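You operate a simulated robot arm through the tools that you are given. There is no shell and no other tool.

You run a simulated robot arm. Do the job below in one go: nothing can be reset, and whatever is moved stays where it is left.

## Task
Grease the point that is due, as the grease display says, and wipe up the smear.
Fine: no more strokes than shown; selector back to shut; use the grey rag pad and put it back. What is to be rubbed or washed off counts as gone when no trace of it is left.
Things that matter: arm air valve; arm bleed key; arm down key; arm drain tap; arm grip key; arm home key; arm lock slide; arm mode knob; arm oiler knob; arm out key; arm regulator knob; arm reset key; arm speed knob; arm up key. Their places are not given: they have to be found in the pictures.

The check looks at the end state, three seconds after you hand in, the way a careful person would. Anything else that was tipped, shoved, dropped, spilled or broken makes it a failure.

## Robot
A 7-joint arm with a two-finger parallel gripper, fixed in place. Base frame: the origin is on the floor under the middle of its stand, x ahead of it, y to its left, z up; the work surface is at about z = 900. Readings come in mm, rad, newtons and seconds.
With the tool pointing down near the work surface it reaches from about 240 to 680 mm from the base axis. Its first joint turns from -1.152 to 1.152 rad. Payload 2.4 kg.
The tool frame sits at the grasp point between the pads (the TCP): z along the fingers, y along the line on which they close. The tips reach 30 mm beyond it. Largest opening 94 mm; finger width 28, thickness 10; the body of the gripper, 50 by 96 mm, starts 55 mm behind the TCP.
Orientation is told as [roll, pitch, yaw] about the base's x, y, z axes, in that order, counted from this pose: with the fingers straight down and closing along the base's y, the tool's x points along the base's -x, its y along +y and its z along -z.

## Interface
- The arm moves only by the tool nudge_tool. Its argument "commands" is a list of rows, each a list of 6 numbers: the shift along the base's x, y, z in mm, then the turn, a rotation vector about the base's x, y, z in rad. In form: [[tx, ty, tz, rx, ry, rz], ...]. A call has 1 to 20 rows; each row is the pose to reach, as a shift and turn from the pose commanded when the call began. "grip" is the opening, from 0 (shut) to 1 (fully open), set as the call begins (left out, the last holds). A row lasts 0.2 s, in which the tool goes at most 50 mm and 0.15 rad; a call with a longer step from one row to the next is refused whole, and so is a gripper value outside its range. Where a pose cannot be reached the arm comes as near as it can. A force on the tool above 40 N (or 10 N above the force at the start of the call, whichever is more), or a blocked arm, ends the call early, and 0.2 s more pass. The fingers move at their own pace (about 153 mm/s each) and stop on an object; they squeeze with about 21 N. The grip force told is the motor's: it shows also when the fingers shut on nothing. Time passes only in rows, and 0.2 s behind the last, so rows that repeat a pose let the fingers close. It gives the time, the measured TCP pose, the force on the tool (base axes), the opening and the grip force at its end, in the units of the frame above (readings bear some noise), with the torque about the TCP (base axes, N m) and any sound that the robot's microphone picked up.
- Cameras (640 x 400 px; columns grow to the right, rows downward): "scene" is fixed at [65.1, 492.6, 1460]; the picture's right is [-0.43, -0.90, 0.00], its down [-0.44, 0.21, -0.87] and it looks along [0.79, -0.37, -0.49] (base axes); focal length 341 px, centre (320, 200). "wrist" rides on the gripper at [76, 14, -103] in the tool frame; the picture's right is [-0.18, 0.98, 0.00], its down [-0.75, -0.14, -0.64] and it looks along [-0.63, -0.12, 0.77] (tool axes); focal length 243 px, centre (320, 200).
- get_image(camera): a new picture of that camera. No time passes.
- locate(camera, pixels): for up to 12 pixels [column, row] of the newest picture of that camera ("zoom" is the newest enlarged one), the place [x, y, z] in the base frame of the surface seen there, good to about 3 mm, but the place of the scene camera against the robot may be out by one fixed shift of up to 12 mm in any direction. No time passes.
- enlarge(camera, box): a new picture of the part [left, top, right, bottom] of that camera's present view, enlarged. No time passes.
- finish_job(): hands the job in; it is judged then, once.

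Open the gripper and draw the arm clear of the work before you hand the job in, unless the task says otherwise.

The tools are called after "Request:" as name(argument=value, ...) on one line, values as JSON. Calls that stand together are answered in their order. nudge_tool: Moves the arm, as the interface text tells. Its arguments: {"type":"object","properties":{"commands":{"type":"array"},"grip":{"type":"number"}},"required":["commands"]} The other tools are called the same way: get_image (camera) takes a picture; locate (camera, pixels) gives the place of the surface under pixels of a picture; enlarge (camera, box) takes an enlarged picture of a part of a camera's view; finish_job () hands the job in.

At the start:

```text
t: 0.0
position: [427.0, 110.3, 1269.1]
tcp_rot: [0.0, 0.0, 0.0]
force: [0.2, 0.2, 0.1]
ft_torque: [-0.02, -0.02, 0.01]
opening: 94.3
gripper_force: 0.2
```

scene: 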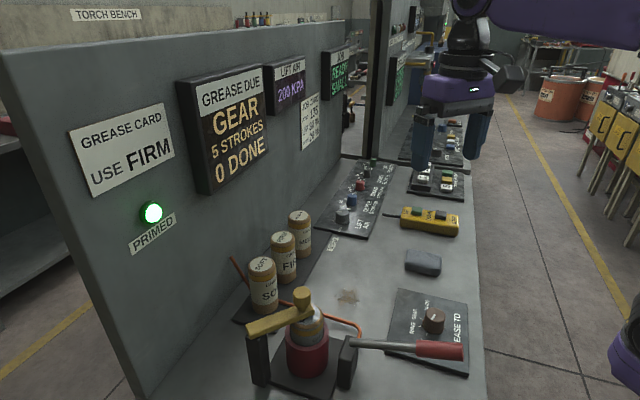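
wrist: 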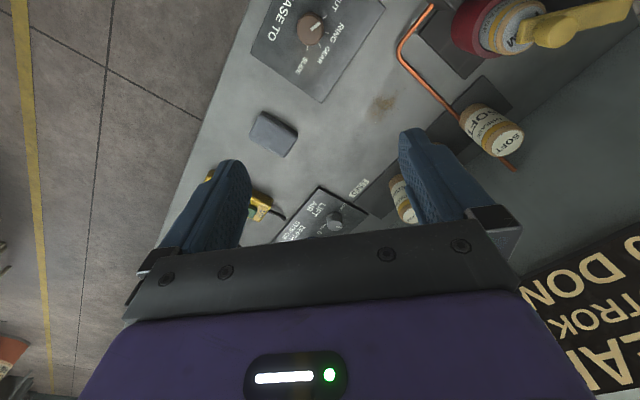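

I start by looking closely at the scene: the display at (235,130) says GEAR, 5 strokes, 0 done; the card says use FIRM. I enlarge several portions to read details.

Request:
enlarge(camera="scene", box=[220, 200, 480, 400])

Request:
enlarge(camera="scene", box=[60, 30, 360, 260])

Request:
enlarge(camera="scene", box=[310, 140, 480, 290])

Request:
enlarge(camera="wrist", box=[220, 0, 640, 260])

```text
2.00 times, centred on (350, 300) of scene
```

zoom: 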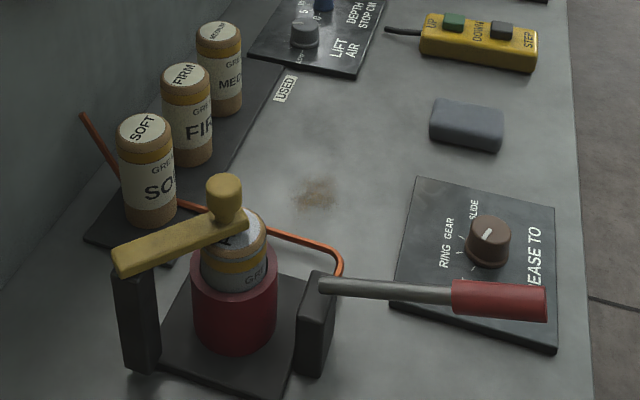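

```text
1.74 times, centred on (210, 145) of scene
```

zoom: 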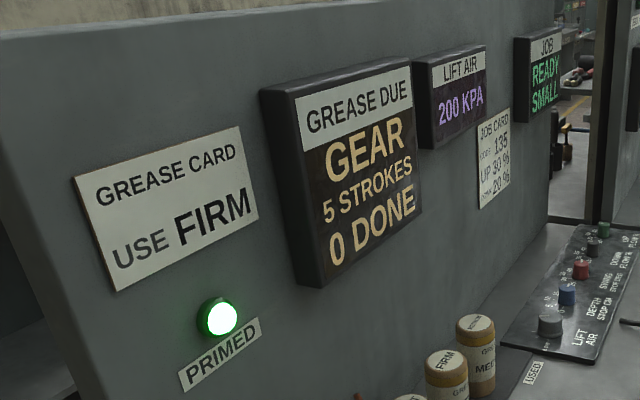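

```text
2.67 times, centred on (395, 215) of scene
```

zoom: 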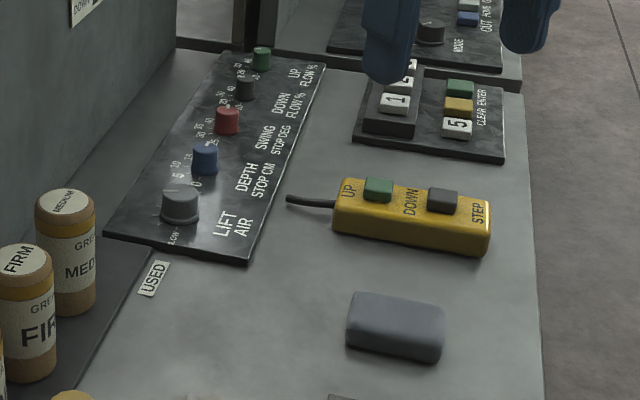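

```text
1.52 times, centred on (430, 130) of wrist
```

zoom: 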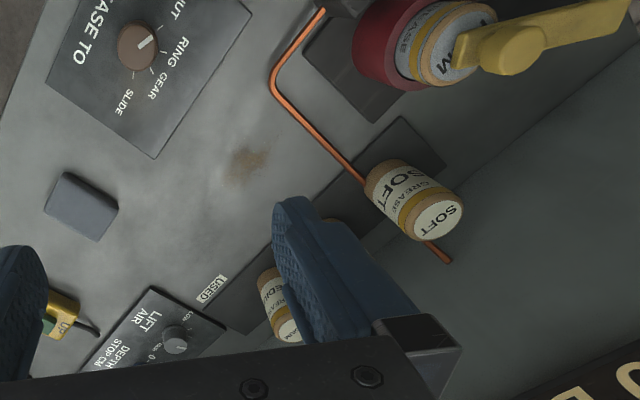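

The loaded cartridge top shows a letter ending "M" at about wrist (530,30). I enlarge it from both cameras to read which grease is loaded.

Request:
enlarge(camera="wrist", box=[440, 0, 640, 110])

Request:
enlarge(camera="scene", box=[230, 270, 370, 400])

Request:
enlarge(camera="scene", box=[370, 280, 490, 380])

Request:
enlarge(camera="wrist", box=[230, 0, 430, 120])

```text
3.20 times, centred on (540, 55) of wrist
```

zoom: 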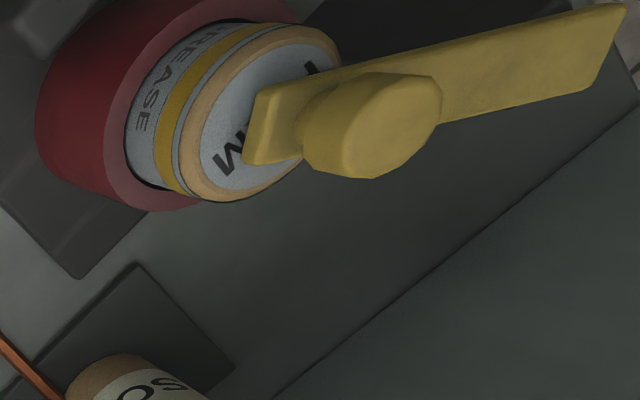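

```text
3.08 times, centred on (300, 335) of scene
```

zoom: 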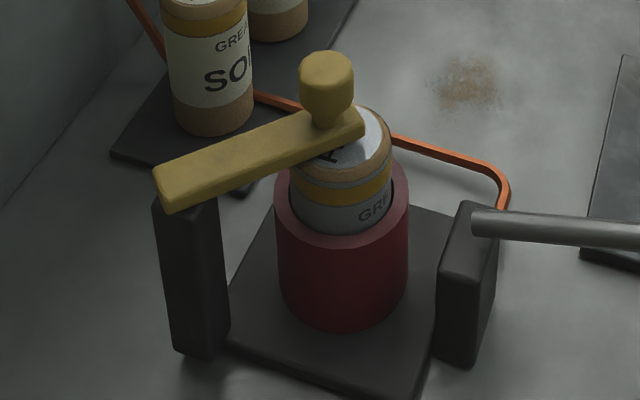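

```text
4.00 times, centred on (430, 330) of scene
```

zoom: 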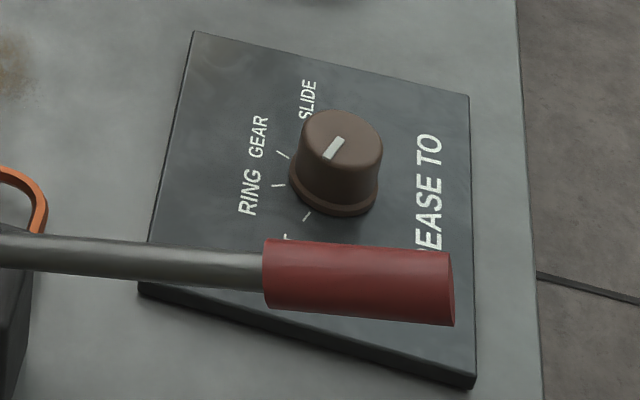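

```text
3.20 times, centred on (330, 60) of wrist
```

zoom: 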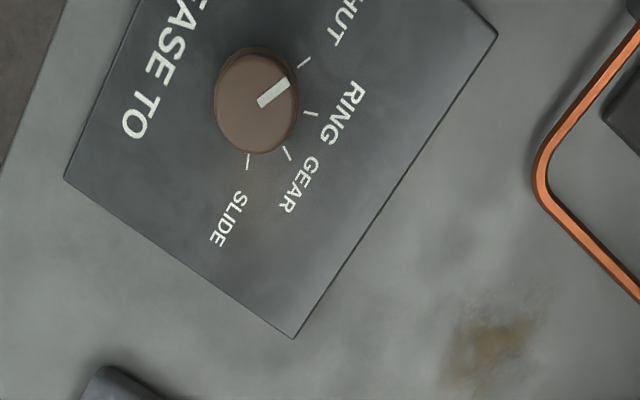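

I locate the main objects in the scene view: knob, lever handle, pad, smear, cartridges and clamp.

Request:
get_image(camera="scene")

Request:
locate(camera="scene", pixels=[[435, 314], [462, 350], [420, 345], [358, 343], [424, 260], [348, 297], [303, 296], [253, 330], [259, 270], [284, 242], [299, 220], [418, 330]])

Request:
locate(camera="wrist", pixels=[[311, 28], [316, 28], [274, 135], [268, 120], [297, 137], [383, 103], [490, 130], [540, 33], [505, 15], [470, 60], [440, 90], [400, 45]])

```text
taken
```

scene: 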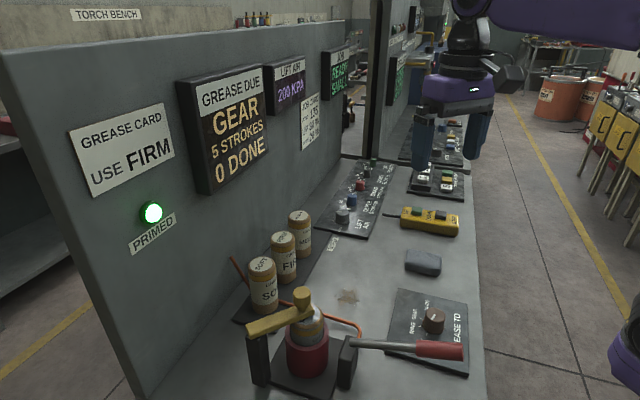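

```text
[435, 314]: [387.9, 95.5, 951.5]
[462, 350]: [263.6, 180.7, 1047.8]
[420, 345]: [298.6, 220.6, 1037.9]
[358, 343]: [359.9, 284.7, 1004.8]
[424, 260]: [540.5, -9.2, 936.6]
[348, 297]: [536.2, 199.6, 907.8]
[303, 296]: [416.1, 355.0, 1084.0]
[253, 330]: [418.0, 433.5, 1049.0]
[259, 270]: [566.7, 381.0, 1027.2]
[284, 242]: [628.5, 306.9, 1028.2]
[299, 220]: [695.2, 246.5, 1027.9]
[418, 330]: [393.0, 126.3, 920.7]
```

```text
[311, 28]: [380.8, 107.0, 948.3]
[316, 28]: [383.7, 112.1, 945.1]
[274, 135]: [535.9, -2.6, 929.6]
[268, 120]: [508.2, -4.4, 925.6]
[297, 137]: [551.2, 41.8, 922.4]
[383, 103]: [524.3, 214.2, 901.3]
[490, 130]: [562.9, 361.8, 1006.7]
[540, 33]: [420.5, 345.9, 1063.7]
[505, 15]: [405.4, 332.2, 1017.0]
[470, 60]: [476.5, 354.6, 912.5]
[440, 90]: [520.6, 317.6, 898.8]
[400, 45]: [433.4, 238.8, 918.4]
```

The wrist picture puts the cartridge around (420, 346, 1064) and the scene camera is offset by roughly 10 mm. I move the arm high above the greaser to read the loaded cartridge's top label.

Request:
nudge_tool(commands=[[-20, 36, 0, 0, 0, 0], [-40, 72, 0, 0, 0, 0], [-60, 108, 0, 0, 0, 0], [-80, 144, 0, 0, 0, 0], [-100, 180, 0, 0, 0, 0], [-120, 215, 0, 0, 0, 0], [-120, 215, 0, 0, 0, 0]])

Request:
get_image(camera="wrist")

Request:
get_image(camera="scene")

```text
t: 1.6
position: [306.8, 323.9, 1271.8]
tcp_rot: [-0.001, 0.0, 0.0]
force: [0.5, -0.2, 1.1]
ft_torque: [-0.03, 0.01, -0.04]
opening: 94.2
gripper_force: 0.1
```

```text
taken
```

wrist: 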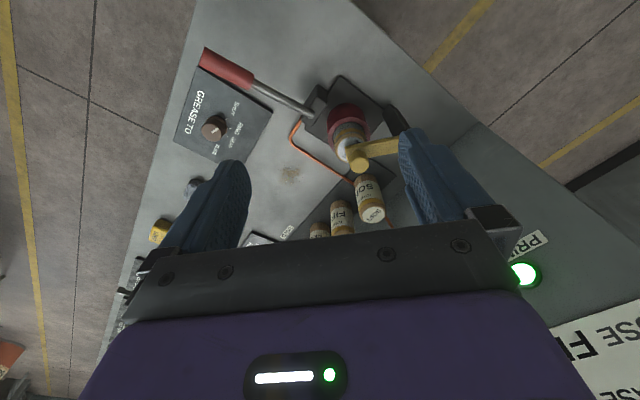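

```text
taken
```

scene: 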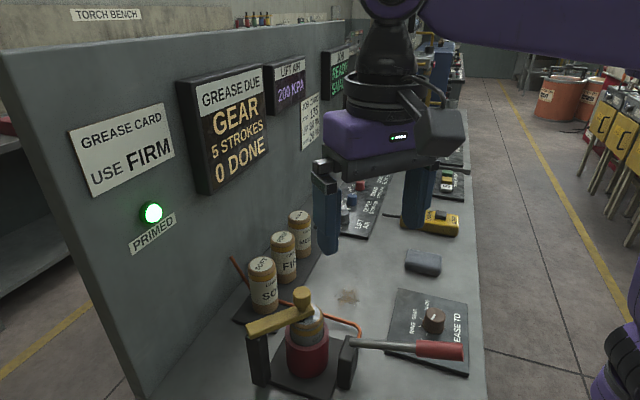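

The cartridge is now at wrist pixel (350,135). I enlarge that area.

Request:
enlarge(camera="wrist", box=[280, 70, 440, 230])

Request:
enlarge(camera="wrist", box=[170, 30, 330, 190])

Request:
locate(camera="wrist", pixels=[[215, 63], [248, 80], [310, 108], [216, 125], [362, 155], [395, 147], [375, 212], [342, 228], [290, 175], [348, 115], [322, 105], [195, 186]])

```text
2.50 times, centred on (360, 150) of wrist
```

zoom: 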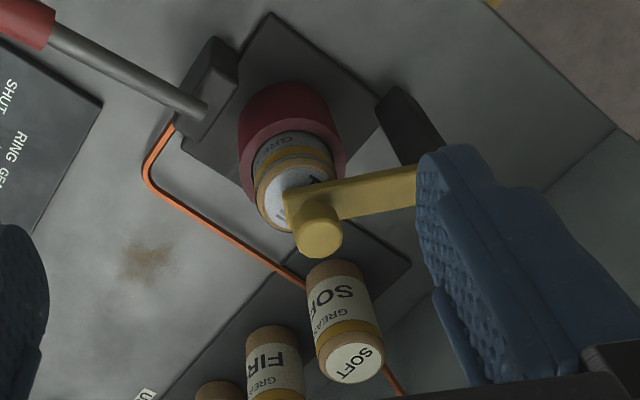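

```text
2.50 times, centred on (250, 110) of wrist
```

zoom: 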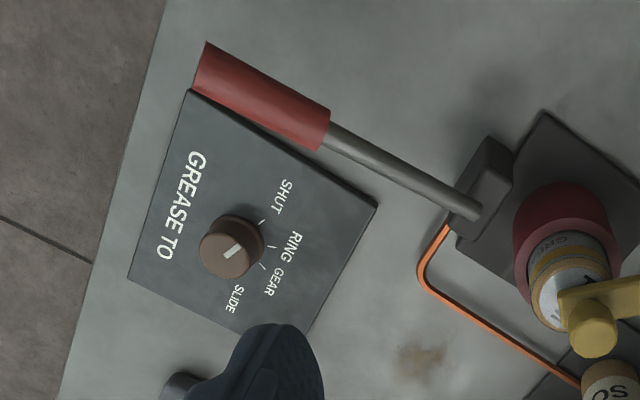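

```text
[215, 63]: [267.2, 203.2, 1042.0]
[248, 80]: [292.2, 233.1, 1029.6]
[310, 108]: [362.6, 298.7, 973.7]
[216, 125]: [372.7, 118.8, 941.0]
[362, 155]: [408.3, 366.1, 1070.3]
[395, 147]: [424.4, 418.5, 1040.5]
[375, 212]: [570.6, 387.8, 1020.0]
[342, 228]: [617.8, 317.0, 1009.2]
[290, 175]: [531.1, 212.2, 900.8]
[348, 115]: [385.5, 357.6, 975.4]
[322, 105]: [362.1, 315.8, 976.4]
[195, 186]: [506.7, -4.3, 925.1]
```

I zoom further on the cartridge top at wrist (350,145) and the lamp/indicator; the earlier view showed an "M".

Request:
enlarge(camera="wrist", box=[330, 110, 394, 150])

Request:
enlarge(camera="scene", box=[280, 285, 344, 325])

```text
10.00 times, centred on (362, 130) of wrist
```

zoom: 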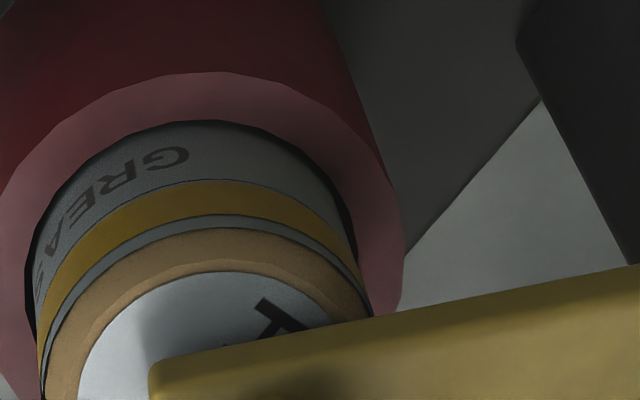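

```text
10.00 times, centred on (312, 305) of scene
```

zoom: 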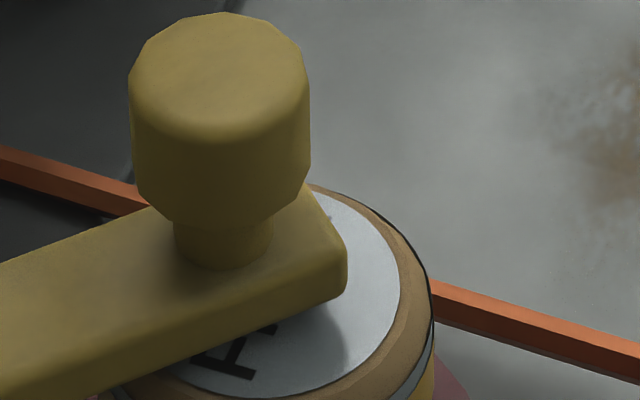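

The loaded cartridge reads F…M (FIRM), so it is the right grease, and PRIMED is lit. Next I move above the selector knob near (378,108,945) to measure it and its tick marks.

Request:
nudge_tool(commands=[[12, -36, 0, 0, 0, 0], [24, -72, 0, 0, 0, 0], [36, -108, 0, 0, 0, 0], [48, -144, 0, 0, 0, 0], [60, -180, 0, 0, 0, 0], [71, -214, 0, 0, 0, 0], [71, -214, -45, 0, 0, 0], [71, -214, -90, 0, 0, 0], [71, -214, -135, 0, 0, 0], [71, -214, -165, 0, 0, 0], [71, -214, -165, 0, 0, 0]])

Request:
get_image(camera="wrist")

Request:
get_image(camera="scene")

```text
t: 4.0
position: [375.4, 111.0, 1104.6]
tcp_rot: [0.0, 0.0, -0.001]
force: [0.0, -0.1, 0.0]
ft_torque: [0.02, 0.03, 0.0]
opening: 94.0
gripper_force: 0.1
```

```text
taken
```

wrist: 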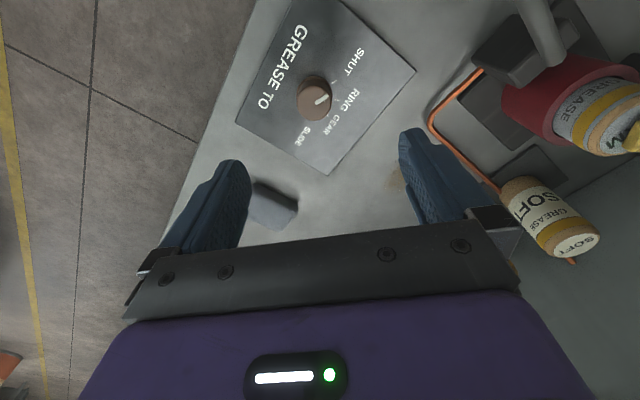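

```text
taken
```

scene: 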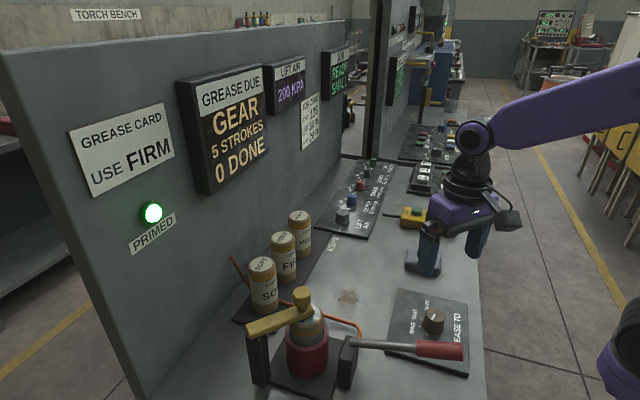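

The knob is at wrist (315,98). I enlarge it to read the ticks and pointer.

Request:
enlarge(camera="wrist", box=[240, 40, 400, 140])

```text
4.00 times, centred on (320, 90) of wrist
```

zoom: 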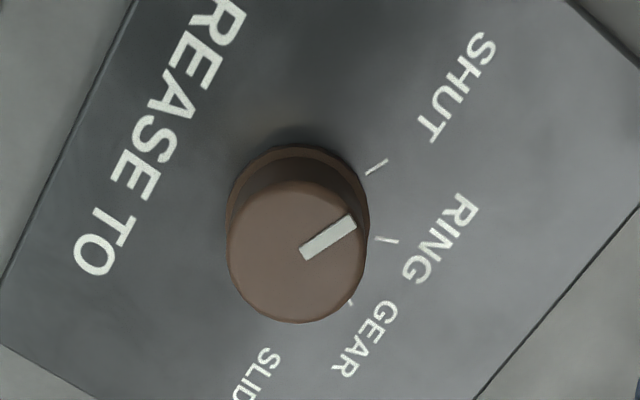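

Request:
locate(camera="zoom", pixels=[[295, 252], [350, 222], [305, 254], [235, 250], [358, 270], [295, 315], [300, 190], [376, 166], [388, 240], [351, 301], [420, 300], [150, 250]])

Request:
locate(camera="wrist", pixels=[[300, 40], [350, 40], [400, 70], [330, 165], [260, 110], [290, 130], [345, 90], [270, 190], [255, 200], [290, 200], [272, 215], [265, 185]])

```text
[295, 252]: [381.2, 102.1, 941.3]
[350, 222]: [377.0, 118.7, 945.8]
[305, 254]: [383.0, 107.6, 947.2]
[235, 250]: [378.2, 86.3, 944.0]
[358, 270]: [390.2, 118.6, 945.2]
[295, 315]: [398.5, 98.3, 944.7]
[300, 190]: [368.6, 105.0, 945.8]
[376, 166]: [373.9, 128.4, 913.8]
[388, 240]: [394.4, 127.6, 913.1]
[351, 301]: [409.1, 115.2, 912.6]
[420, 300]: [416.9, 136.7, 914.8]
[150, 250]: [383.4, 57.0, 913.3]
```

```text
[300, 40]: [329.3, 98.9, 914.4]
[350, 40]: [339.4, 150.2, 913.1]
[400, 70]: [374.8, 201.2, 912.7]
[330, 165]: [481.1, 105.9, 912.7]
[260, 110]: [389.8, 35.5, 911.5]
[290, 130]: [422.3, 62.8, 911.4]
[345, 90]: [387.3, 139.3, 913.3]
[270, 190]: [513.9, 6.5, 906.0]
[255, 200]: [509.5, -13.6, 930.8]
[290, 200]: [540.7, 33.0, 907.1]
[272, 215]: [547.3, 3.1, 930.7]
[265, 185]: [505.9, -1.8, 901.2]
```

The knob top is centred near (383.5, 102, 945), diameter about 35 mm, panel at z≈913; ticks lie at 110° (SHUT), 67° (RING), 27° (GEAR), pointer at SHUT. I position above the knob with yaw +0.75 and lower partway.

Request:
nudge_tool(commands=[[2, -3, 0, 0, 0, 0.15], [4, -6, 0, 0, 0, 0.3], [5.5, -9, 0, 0, 0, 0.45], [5.5, -9, 0, 0, 0, 0.6], [5.5, -9, 0, 0, 0, 0.75], [5.5, -9, -40, 0, 0, 0.75], [5.5, -9, -80, 0, 0, 0.75], [5.5, -9, -80, 0, 0, 0.75], [5.5, -9, -80, 0, 0, 0.75]], grip=0.8)

Request:
get_image(camera="wrist")

Request:
get_image(camera="scene")

```text
t: 6.0
position: [381.4, 99.9, 1024.2]
tcp_rot: [0.001, -0.001, 0.752]
force: [-1.0, -0.6, -0.3]
ft_torque: [0.0, 0.01, -0.01]
opening: 74.8
gripper_force: 0.0
```

```text
taken
```

wrist: 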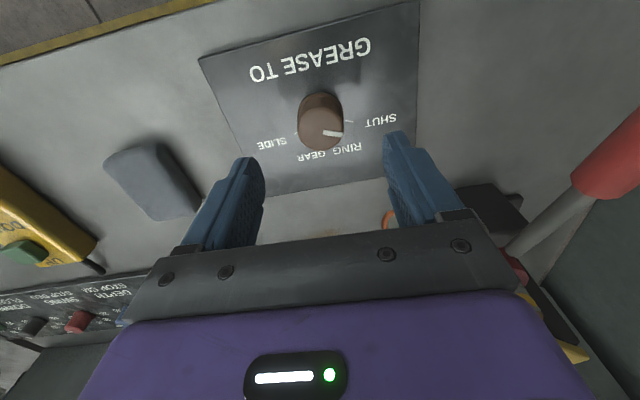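

```text
taken
```

scene: 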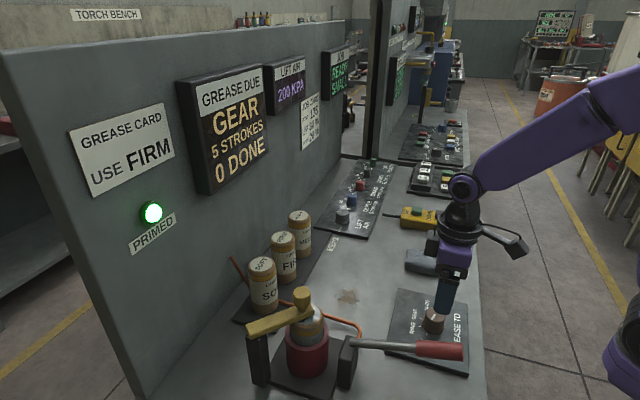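

The knob appears at wrist (320,120) between the fingers. I zoom to refine its centre and the tick directions.

Request:
enlarge(camera="wrist", box=[240, 70, 400, 170])

Request:
locate(camera="zoom", pixels=[[318, 250], [240, 240], [402, 240], [320, 310], [320, 175], [350, 258], [395, 252], [437, 210], [228, 255], [330, 110], [180, 100], [600, 200]])

```text
4.00 times, centred on (320, 120) of wrist
```

zoom: 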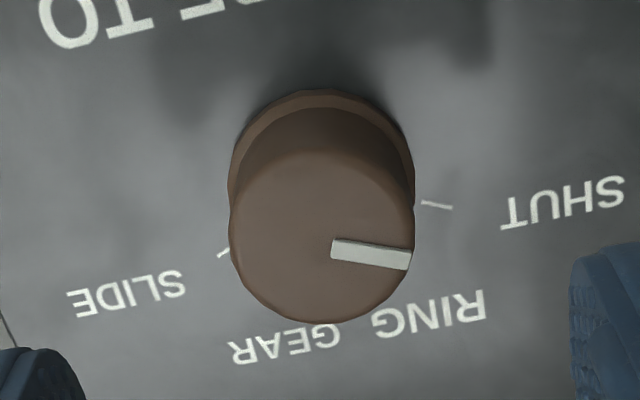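

```text
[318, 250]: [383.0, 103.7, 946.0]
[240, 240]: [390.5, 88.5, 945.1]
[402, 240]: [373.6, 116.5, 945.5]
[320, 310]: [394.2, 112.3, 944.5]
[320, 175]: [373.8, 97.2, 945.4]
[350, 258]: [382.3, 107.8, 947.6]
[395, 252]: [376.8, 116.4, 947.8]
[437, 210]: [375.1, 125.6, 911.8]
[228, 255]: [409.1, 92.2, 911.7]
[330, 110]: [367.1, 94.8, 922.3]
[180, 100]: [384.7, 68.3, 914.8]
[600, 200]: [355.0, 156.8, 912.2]
```

Refined centre is about (383, 103.5). I lower to z≈950 in small steps with the fingers open and check the readings.

Request:
nudge_tool(commands=[[0, 1, -30, 0, 0, 0], [0, 1, -55, 0, 0, 0], [0, 1, -72, 0, 0, 0], [0, 1, -72, 0, 0, 0]], grip=0.8)

Request:
get_image(camera="wrist")

Request:
enlarge(camera="scene", box=[380, 240, 500, 380])

```text
t: 7.0
position: [382.3, 100.9, 950.7]
tcp_rot: [0.0, 0.0, 0.751]
force: [0.8, 0.2, 0.3]
ft_torque: [-0.03, 0.01, -0.02]
opening: 75.1
gripper_force: 0.0
```

```text
taken
```

wrist: 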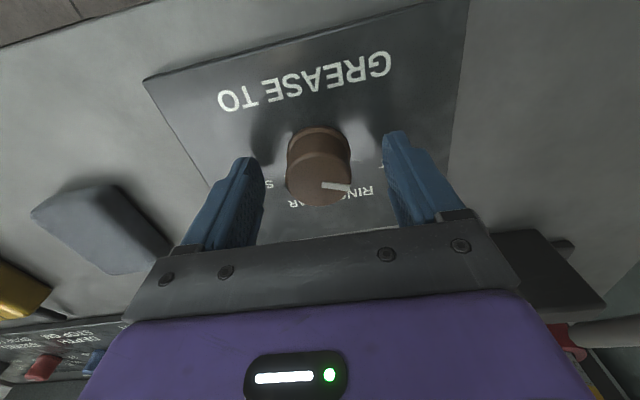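

```text
2.86 times, centred on (440, 310) of scene
```

zoom: 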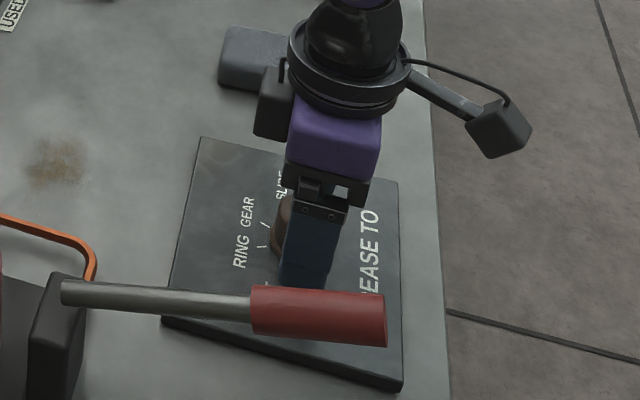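

The knob top is centred between the fingers at wrist (318,183). I close on it.

Request:
nudge_tool(commands=[[0, 0, 0, 0, 0, 0], [0, 0, 0, 0, 0, 0], [0, 0, 0, 0, 0, 0]], grip=0)

```text
t: 7.8
position: [384.3, 101.4, 951.2]
tcp_rot: [-0.001, -0.002, 0.749]
force: [9.3, -11.6, -10.9]
ft_torque: [-0.27, -0.56, -0.11]
opening: 40.0
gripper_force: 45.5
```

Gripped at 40 mm opening, with about 15 N side force along the closing line, so I am 1–2 mm off. I shift (+1,-1.1) to relieve it.

Request:
nudge_tool(commands=[[1.0, -1.1, 0, 0, 0, 0], [1.0, -1.1, 0, 0, 0, 0]])

```text
t: 8.4
position: [384.4, 101.9, 952.5]
tcp_rot: [0.0, 0.001, 0.752]
force: [2.8, -4.2, -12.5]
ft_torque: [0.29, -0.55, -0.14]
opening: 39.8
gripper_force: 45.0
```

Side force is down to 5 N. I now turn −1.571 rad (90°: SHUT to GEAR at 45° spacing) in small steps.

Request:
nudge_tool(commands=[[0.5, -0.5, -0.5, 0, 0, -0.1], [0.5, -0.5, -0.5, 0, 0, -0.2], [0.5, -0.5, -0.5, 0, 0, -0.3], [0.5, -0.5, -0.5, 0, 0, -0.4], [0.5, -0.5, -0.5, 0, 0, -0.5], [0.5, -0.5, -0.5, 0, 0, -0.6], [0.5, -0.5, -0.5, 0, 0, -0.7], [0.5, -0.5, -0.5, 0, 0, -0.785], [0.5, -0.5, -0.5, 0, 0, -0.785]])

Request:
enlarge(camera="wrist", box=[240, 120, 400, 220])

```text
t: 10.4
position: [383.2, 102.8, 950.7]
tcp_rot: [0.001, 0.005, -0.033]
force: [0.3, 3.2, -2.0]
ft_torque: [0.18, 0.33, 0.0]
opening: 39.7
gripper_force: 45.0
stopped in row 9: the force on the tool passed its limit at 41 N (the readings are from after the stop); the commanded pose is now the measured one
```

```text
4.00 times, centred on (320, 170) of wrist
```

zoom: 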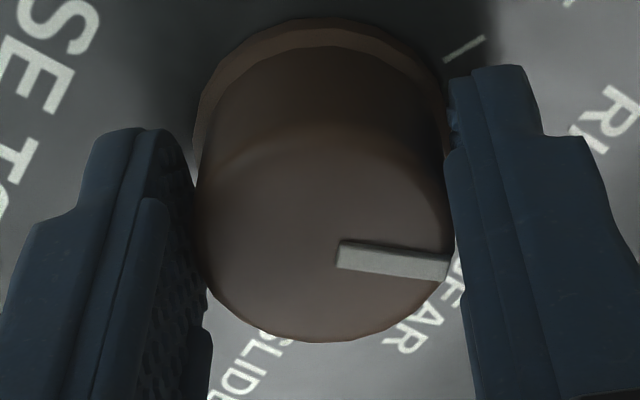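

The knob followed to about RING (tool yaw −0.033); the force spike has relaxed to ~3 N. I continue with slower rotation toward GEAR.

Request:
nudge_tool(commands=[[0, 0, 0, 0, 0, -0.06], [0, 0, 0, 0, 0, -0.12], [0, 0, 0, 0, 0, -0.18], [0, 0, 0, 0, 0, -0.24], [0, 0, 0, 0, 0, -0.3], [0, 0, 0, 0, 0, -0.36]])

```text
t: 11.8
position: [384.0, 102.6, 951.4]
tcp_rot: [0.0, 0.002, -0.395]
force: [-2.4, 13.5, 11.1]
ft_torque: [0.41, -0.07, 0.02]
opening: 39.7
gripper_force: 45.4
```

Side force +13.5 N in y; I shift about +1 mm in y to relieve and continue turning to a total yaw of about −0.82.

Request:
nudge_tool(commands=[[0.4, 1.0, 0.5, 0, 0, 0], [0.4, 1.0, 0.5, 0, 0, -0.06], [0.4, 1.0, 0.5, 0, 0, -0.12], [0.4, 1.0, 0.5, 0, 0, -0.18], [0.4, 1.0, 0.5, 0, 0, -0.24], [0.4, 1.0, 0.5, 0, 0, -0.3], [0.4, 1.0, 0.5, 0, 0, -0.36], [0.4, 1.0, 0.5, 0, 0, -0.42], [0.4, 1.0, 0.5, 0, 0, -0.42]])

Request:
get_image(camera="wrist")

Request:
enlarge(camera="wrist", box=[240, 120, 400, 220])

```text
t: 13.8
position: [385.1, 103.8, 951.9]
tcp_rot: [0.0, 0.005, -0.816]
force: [2.5, 26.0, -23.7]
ft_torque: [1.0, 0.24, 0.06]
opening: 40.0
gripper_force: 45.0
```

```text
taken
```

wrist: 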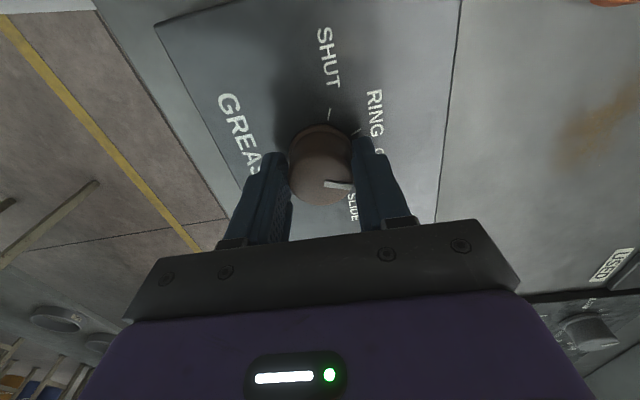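

```text
4.00 times, centred on (320, 170) of wrist
```

zoom: 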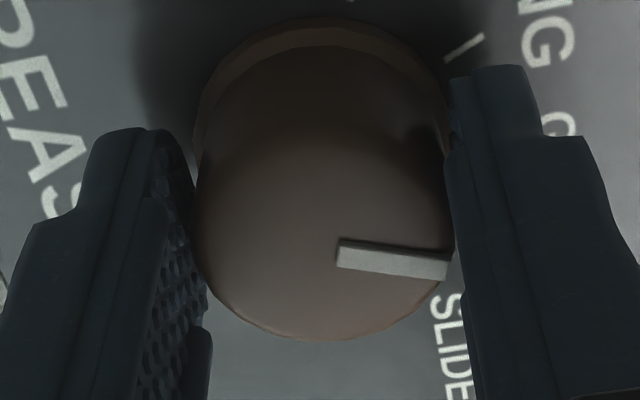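

The pointer turned with the tool and should be at GEAR. I open the fingers, then rise and look at the pointer against the ticks.

Request:
nudge_tool(commands=[[0, 0, 0, 0, 0, 0], [0, 0, 0, 0, 0, 0], [0, 0, 20, 0, 0, 0], [0, 0, 60, 0, 0, 0], [0, 0, 100, 0, 0, 0], [0, 0, 140, 0, 0, 0], [0, 0, 140, 0, 0, 0]], grip=0.8)

Request:
get_image(camera="wrist")

Request:
get_image(camera="scene")

```text
t: 15.4
position: [383.2, 101.1, 1091.8]
tcp_rot: [0.0, 0.005, -0.813]
force: [0.2, -0.5, 1.1]
ft_torque: [0.03, -0.01, 0.0]
opening: 75.0
gripper_force: 0.0
```

```text
taken
```

wrist: 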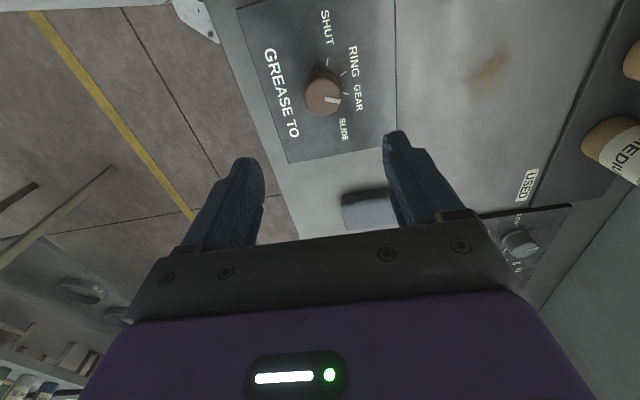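

```text
taken
```

scene: 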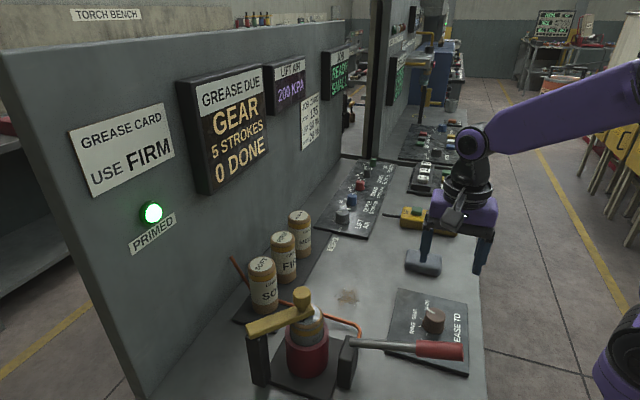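

Request:
enlarge(camera="wrist", box=[260, 40, 420, 140])

Request:
enlarge(camera="scene", box=[390, 280, 480, 370])

```text
4.00 times, centred on (340, 90) of wrist
```

zoom: 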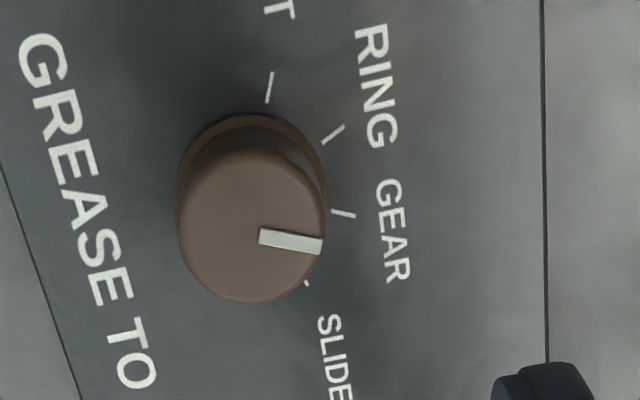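

```text
4.44 times, centred on (435, 325) of scene
```

zoom: 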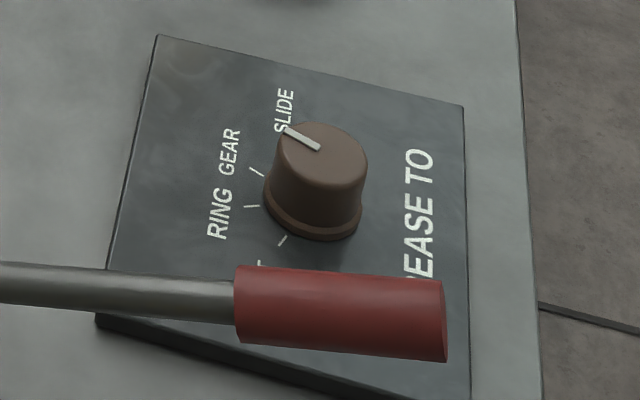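

The pointer is parallel to the GEAR tick at zoom (343,213). Next I rise and move above the pump handle near (275,212), turning to yaw +0.785 so the fingers straddle the lever.

Request:
nudge_tool(commands=[[0, 0, 40, 0, 0, 0.145], [0, 0, 80, 0, 0, 0.29], [-10, 10, 100, 0, 0, 0.435], [-25, 25, 100, 0, 0, 0.58], [-40, 40, 100, 0, 0, 0.725], [-55, 55, 100, 0, 0, 0.87], [-70, 70, 100, 0, 0, 1.015], [-85, 85, 100, 0, 0, 1.16], [-97, 97, 100, 0, 0, 1.305], [-108, 108, 100, 0, 0, 1.45], [-108, 108, 100, 0, 0, 1.598], [-108, 108, 100, 0, 0, 1.598]], grip=0.8)

Request:
get_image(camera="wrist")

Request:
get_image(camera="scene")

```text
t: 18.0
position: [274.6, 210.9, 1193.0]
tcp_rot: [-0.001, 0.004, 0.784]
force: [0.2, -0.1, -0.6]
ft_torque: [-0.01, -0.01, 0.01]
opening: 75.1
gripper_force: 0.1
```

```text
taken
```

wrist: 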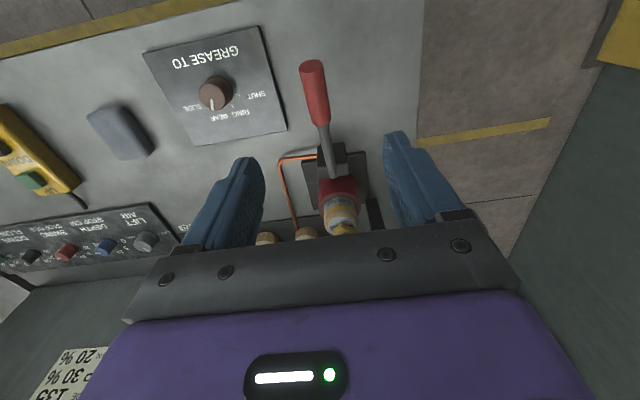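

```text
taken
```

scene: 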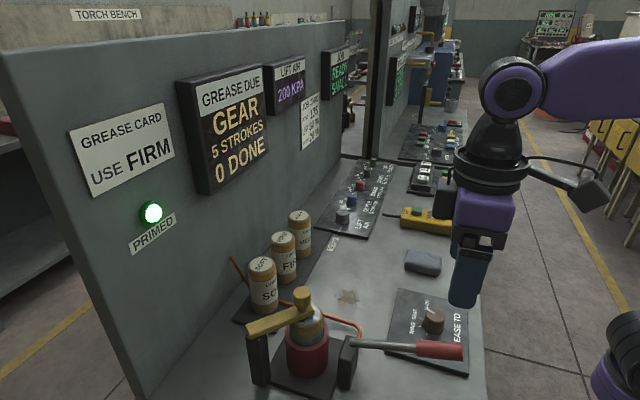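

The lever shows at wrist (312,65)–(330,170). I enlarge it and locate points along it.

Request:
enlarge(camera="wrist", box=[250, 50, 410, 150])

Request:
locate(camera="zoom", pixels=[[240, 60], [250, 100], [262, 150], [275, 200], [285, 240], [295, 290], [305, 340], [312, 375], [225, 150], [298, 150], [350, 150], [150, 150]])

Request:
locate(camera="wrist", pixels=[[312, 62], [314, 75], [317, 90], [320, 110], [325, 135], [330, 155], [332, 165], [338, 150], [318, 155], [340, 185]])

```text
4.00 times, centred on (330, 100) of wrist
```

zoom: 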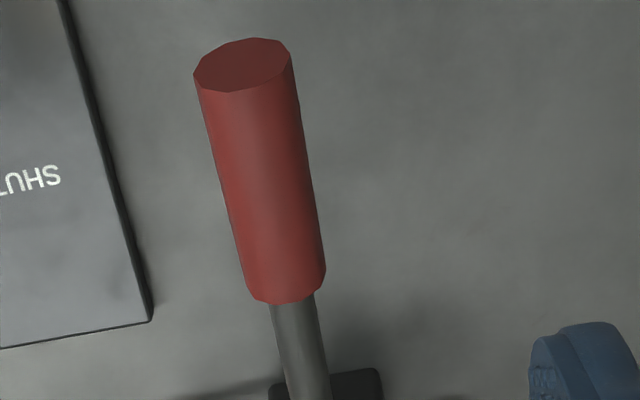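

```text
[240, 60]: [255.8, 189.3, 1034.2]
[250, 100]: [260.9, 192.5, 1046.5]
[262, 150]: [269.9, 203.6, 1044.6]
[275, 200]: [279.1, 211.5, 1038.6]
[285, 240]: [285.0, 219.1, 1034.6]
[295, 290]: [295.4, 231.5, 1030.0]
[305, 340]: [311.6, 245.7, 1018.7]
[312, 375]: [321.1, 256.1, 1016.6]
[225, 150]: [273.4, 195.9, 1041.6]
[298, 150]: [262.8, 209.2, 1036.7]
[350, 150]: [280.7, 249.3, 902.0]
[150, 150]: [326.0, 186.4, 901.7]
```

```text
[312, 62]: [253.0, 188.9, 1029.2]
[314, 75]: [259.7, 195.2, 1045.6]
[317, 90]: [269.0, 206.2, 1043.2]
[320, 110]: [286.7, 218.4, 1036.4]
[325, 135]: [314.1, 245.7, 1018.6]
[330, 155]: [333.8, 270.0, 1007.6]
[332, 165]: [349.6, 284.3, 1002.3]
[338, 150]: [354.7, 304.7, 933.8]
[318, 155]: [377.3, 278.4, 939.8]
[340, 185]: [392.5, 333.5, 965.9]
```

The lever axis runs at 45° (x−y≈65.5), rising to a red grip centred near (275.5, 210, 1030), pivot near (365,300,990). I lower the open fingers around the grip with the TCP about 14 mm above its axis.

Request:
nudge_tool(commands=[[0, -1.5, -40, 0, 0, 0], [0, -1.5, -80, 0, 0, 0], [0, -1.5, -115, 0, 0, 0], [0, -1.5, -135, 0, 0, 0], [0, -1.5, -147, 0, 0, 0], [0, -1.5, -147, 0, 0, 0]], grip=0.8)

Request:
get_image(camera="wrist")

Request:
enlarge(camera="scene", box=[340, 240, 520, 400])

```text
t: 19.4
position: [274.2, 208.5, 1043.7]
tcp_rot: [0.001, 0.003, 0.783]
force: [-0.1, -1.4, 0.6]
ft_torque: [0.01, 0.02, 0.01]
opening: 75.1
gripper_force: 0.0
```

```text
taken
```

wrist: 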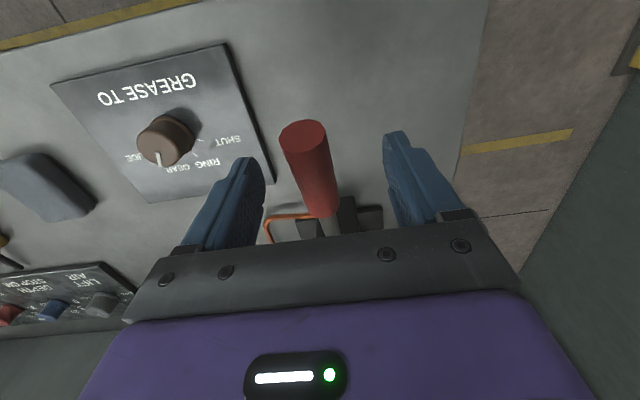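

```text
2.50 times, centred on (430, 320) of scene
```

zoom: 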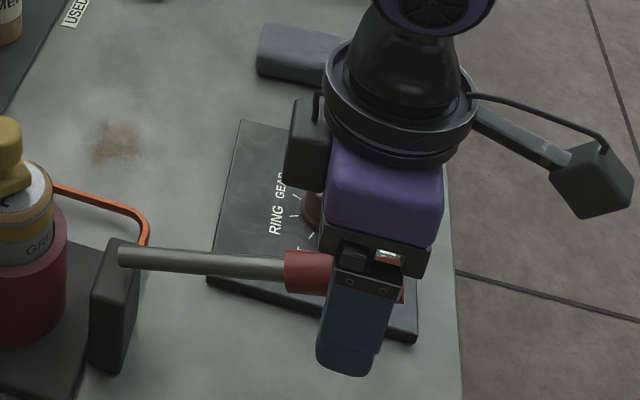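

The handle lies about 2 mm toward image-left of centre at (316,187). I shift (+1,−1) and close on the grip.

Request:
nudge_tool(commands=[[1, -1, 0, 0, 0, 0], [1, -1, 0, 0, 0, 0], [1, -1, 0, 0, 0, 0], [1, -1, 0, 0, 0, 0]], grip=0)

Request:
get_image(camera="wrist")

Request:
get_image(camera="scene")

```text
t: 20.4
position: [277.9, 206.9, 1043.0]
tcp_rot: [-0.003, 0.002, 0.784]
force: [20.9, -18.2, -10.1]
ft_torque: [-0.19, -0.15, 0.09]
opening: 23.2
gripper_force: 45.1
```

```text
taken
```

wrist: 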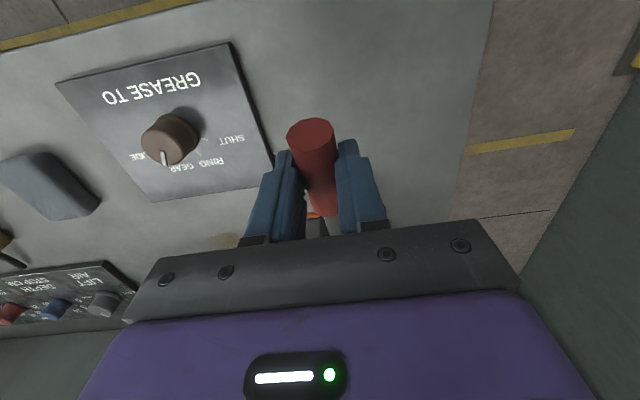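

```text
taken
```

scene: 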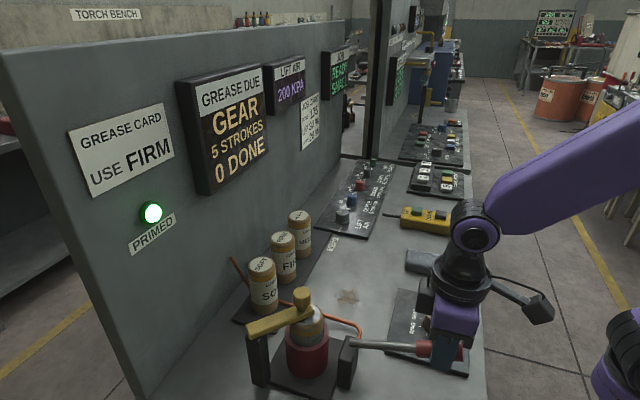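

Gripped (23 mm). Side force of ~28 N toward (+x,−y), so I shift (+1.6,−1.6) to relieve it.

Request:
nudge_tool(commands=[[1.6, -1.6, 0, 0, 0, 0], [1.6, -1.6, 0, 0, 0, 0]])

```text
t: 21.0
position: [278.4, 206.1, 1043.1]
tcp_rot: [-0.001, 0.004, 0.785]
force: [5.8, -11.0, -8.8]
ft_torque: [0.09, -0.37, 0.08]
opening: 23.1
gripper_force: 45.5
```

Force is small enough. I now push the lever down along its arc in a first part (about 37 mm) and watch the force.

Request:
nudge_tool(commands=[[-0.5, -1.5, -5, 0, 0, 0], [-1.5, -2.3, -10, 0, 0, 0], [-2.4, -3.2, -19, 0, 0, 0], [-3.4, -4.2, -28.2, 0, 0, 0], [-3.9, -4.7, -37.4, 0, 0, 0], [-3.9, -4.7, -37.4, 0, 0, 0]])

Request:
get_image(camera="scene")

```text
t: 22.4
position: [274.5, 204.2, 1008.6]
tcp_rot: [0.0, -0.001, 0.786]
force: [-9.6, 13.7, 13.9]
ft_torque: [1.13, -0.78, 0.08]
opening: 23.3
gripper_force: 45.1
```

```text
taken
```

scene: 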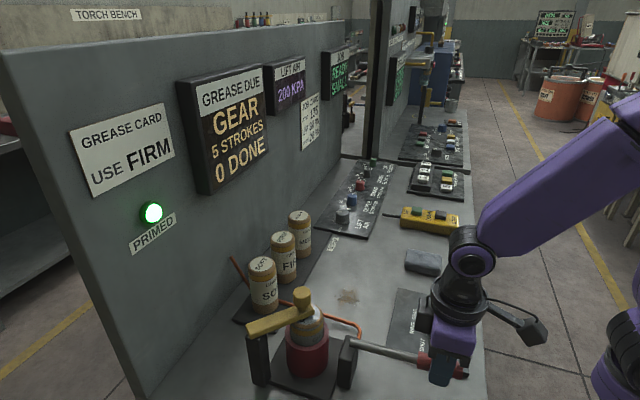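

The lever follows with ~14 N resistance; display still 0 done. I continue downward along the arc.

Request:
nudge_tool(commands=[[-0.2, 0.5, -9.2, 0, 0, 0], [0.3, 1.1, -18.4, 0, 0, 0], [1.3, 2.1, -27.5, 0, 0, 0], [2.8, 3.6, -36.4, 0, 0, 0], [2.8, 3.6, -36.4, 0, 0, 0]])

Request:
get_image(camera="scene")

```text
t: 23.6
position: [276.1, 205.5, 972.1]
tcp_rot: [0.001, 0.006, 0.783]
force: [-8.6, 6.8, 14.1]
ft_torque: [0.66, -0.61, 0.19]
opening: 23.7
gripper_force: 44.8
```

```text
taken
```

scene: 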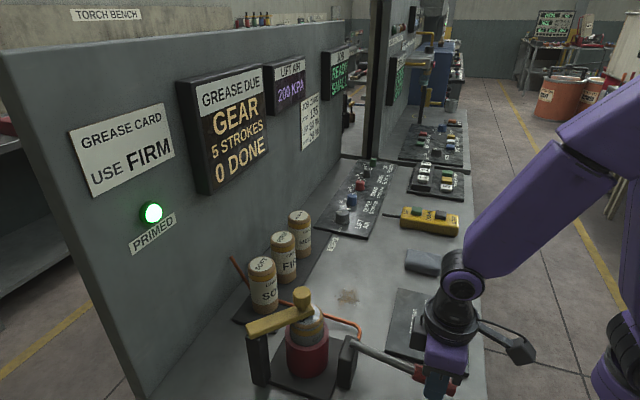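

Still 0 done, no stop reached. I go further down a bit at a time.

Request:
nudge_tool(commands=[[1.0, 1.0, -4.4, 0, 0, 0], [1.9, 1.9, -8.8, 0, 0, 0], [3.0, 3.0, -13.2, 0, 0, 0], [4.2, 4.2, -17.4, 0, 0, 0], [4.2, 4.2, -17.4, 0, 0, 0]])

Request:
get_image(camera="scene")

Request:
enlarge(camera="scene", box=[320, 300, 480, 400])

```text
t: 24.6
position: [279.0, 209.4, 954.6]
tcp_rot: [-0.001, 0.011, 0.784]
force: [-9.7, -3.0, 23.9]
ft_torque: [0.27, -0.22, 0.0]
opening: 23.6
gripper_force: 45.0
stopped in row 5: the force on the tool passed its limit at 48 N (the readings are from after the stop); the commanded pose is now the measured one
```

```text
taken
```

scene: 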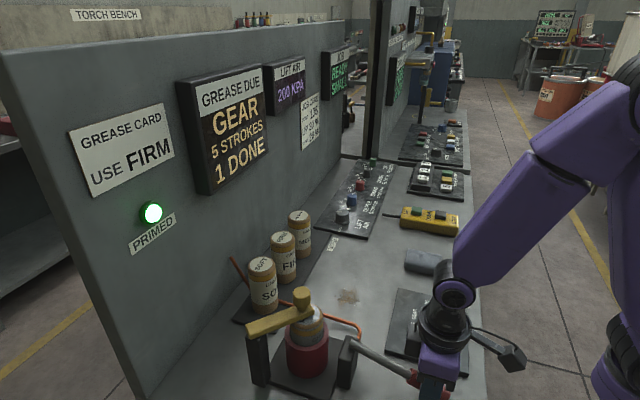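

```text
4.00 times, centred on (400, 350) of scene
```

zoom: 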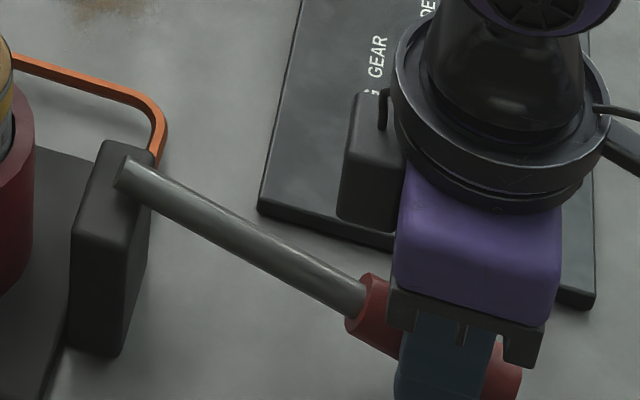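

The display now reads 1 DONE: counted at the bottom stop (TCP z≈954). I raise the lever back along its arc to the top.

Request:
nudge_tool(commands=[[-2.5, -2.5, 9.8, 0, 0, 0], [-4.5, -4.5, 19.8, 0, 0, 0], [-5.9, -5.9, 29.8, 0, 0, 0], [-6.6, -6.6, 39.8, 0, 0, 0], [-6.9, -6.9, 49.8, 0, 0, 0], [-6.6, -6.6, 59.8, 0, 0, 0], [-5.9, -5.9, 69.8, 0, 0, 0], [-4.5, -4.5, 79.8, 0, 0, 0], [-2.6, -2.6, 88.8, 0, 0, 0], [-2.6, -2.6, 88.8, 0, 0, 0]])

Request:
get_image(camera="scene")

Request:
get_image(camera="wrist")

```text
t: 26.8
position: [277.1, 206.7, 1042.6]
tcp_rot: [0.001, 0.015, 0.782]
force: [-11.3, -3.9, -5.3]
ft_torque: [-0.95, 1.16, 0.18]
opening: 23.5
gripper_force: 45.2
```

```text
taken
```

scene: 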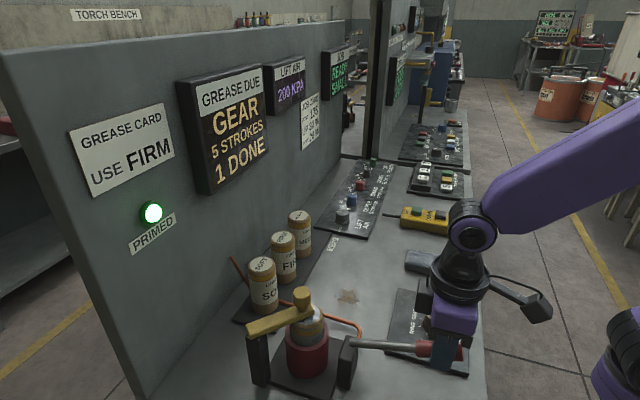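

```text
taken
```

wrist: 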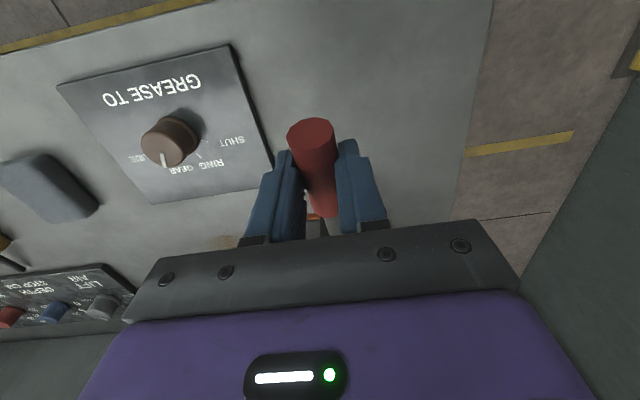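

Lever is back at the top with 1 DONE. I do the second down stroke along the same arc.

Request:
nudge_tool(commands=[[-1.9, -1.9, -9, 0, 0, 0], [-3.3, -3.3, -19, 0, 0, 0], [-4.0, -4.0, -29, 0, 0, 0], [-4.3, -4.3, -39, 0, 0, 0], [-4.0, -4.0, -49, 0, 0, 0], [-3.3, -3.3, -59, 0, 0, 0], [-1.9, -1.9, -69, 0, 0, 0], [0.1, 0.1, -79, 0, 0, 0], [1.5, 1.5, -85, 0, 0, 0], [2.5, 2.5, -88.5, 0, 0, 0], [2.5, 2.5, -88.5, 0, 0, 0]])

Request:
get_image(camera="scene")

```text
t: 29.2
position: [279.0, 208.0, 954.0]
tcp_rot: [-0.001, 0.013, 0.784]
force: [-18.3, 0.1, 31.1]
ft_torque: [0.42, -0.32, 0.19]
opening: 23.5
gripper_force: 44.9
```

```text
taken
```

scene: 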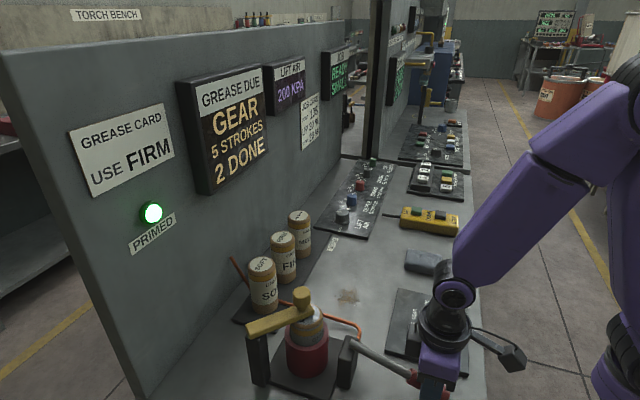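

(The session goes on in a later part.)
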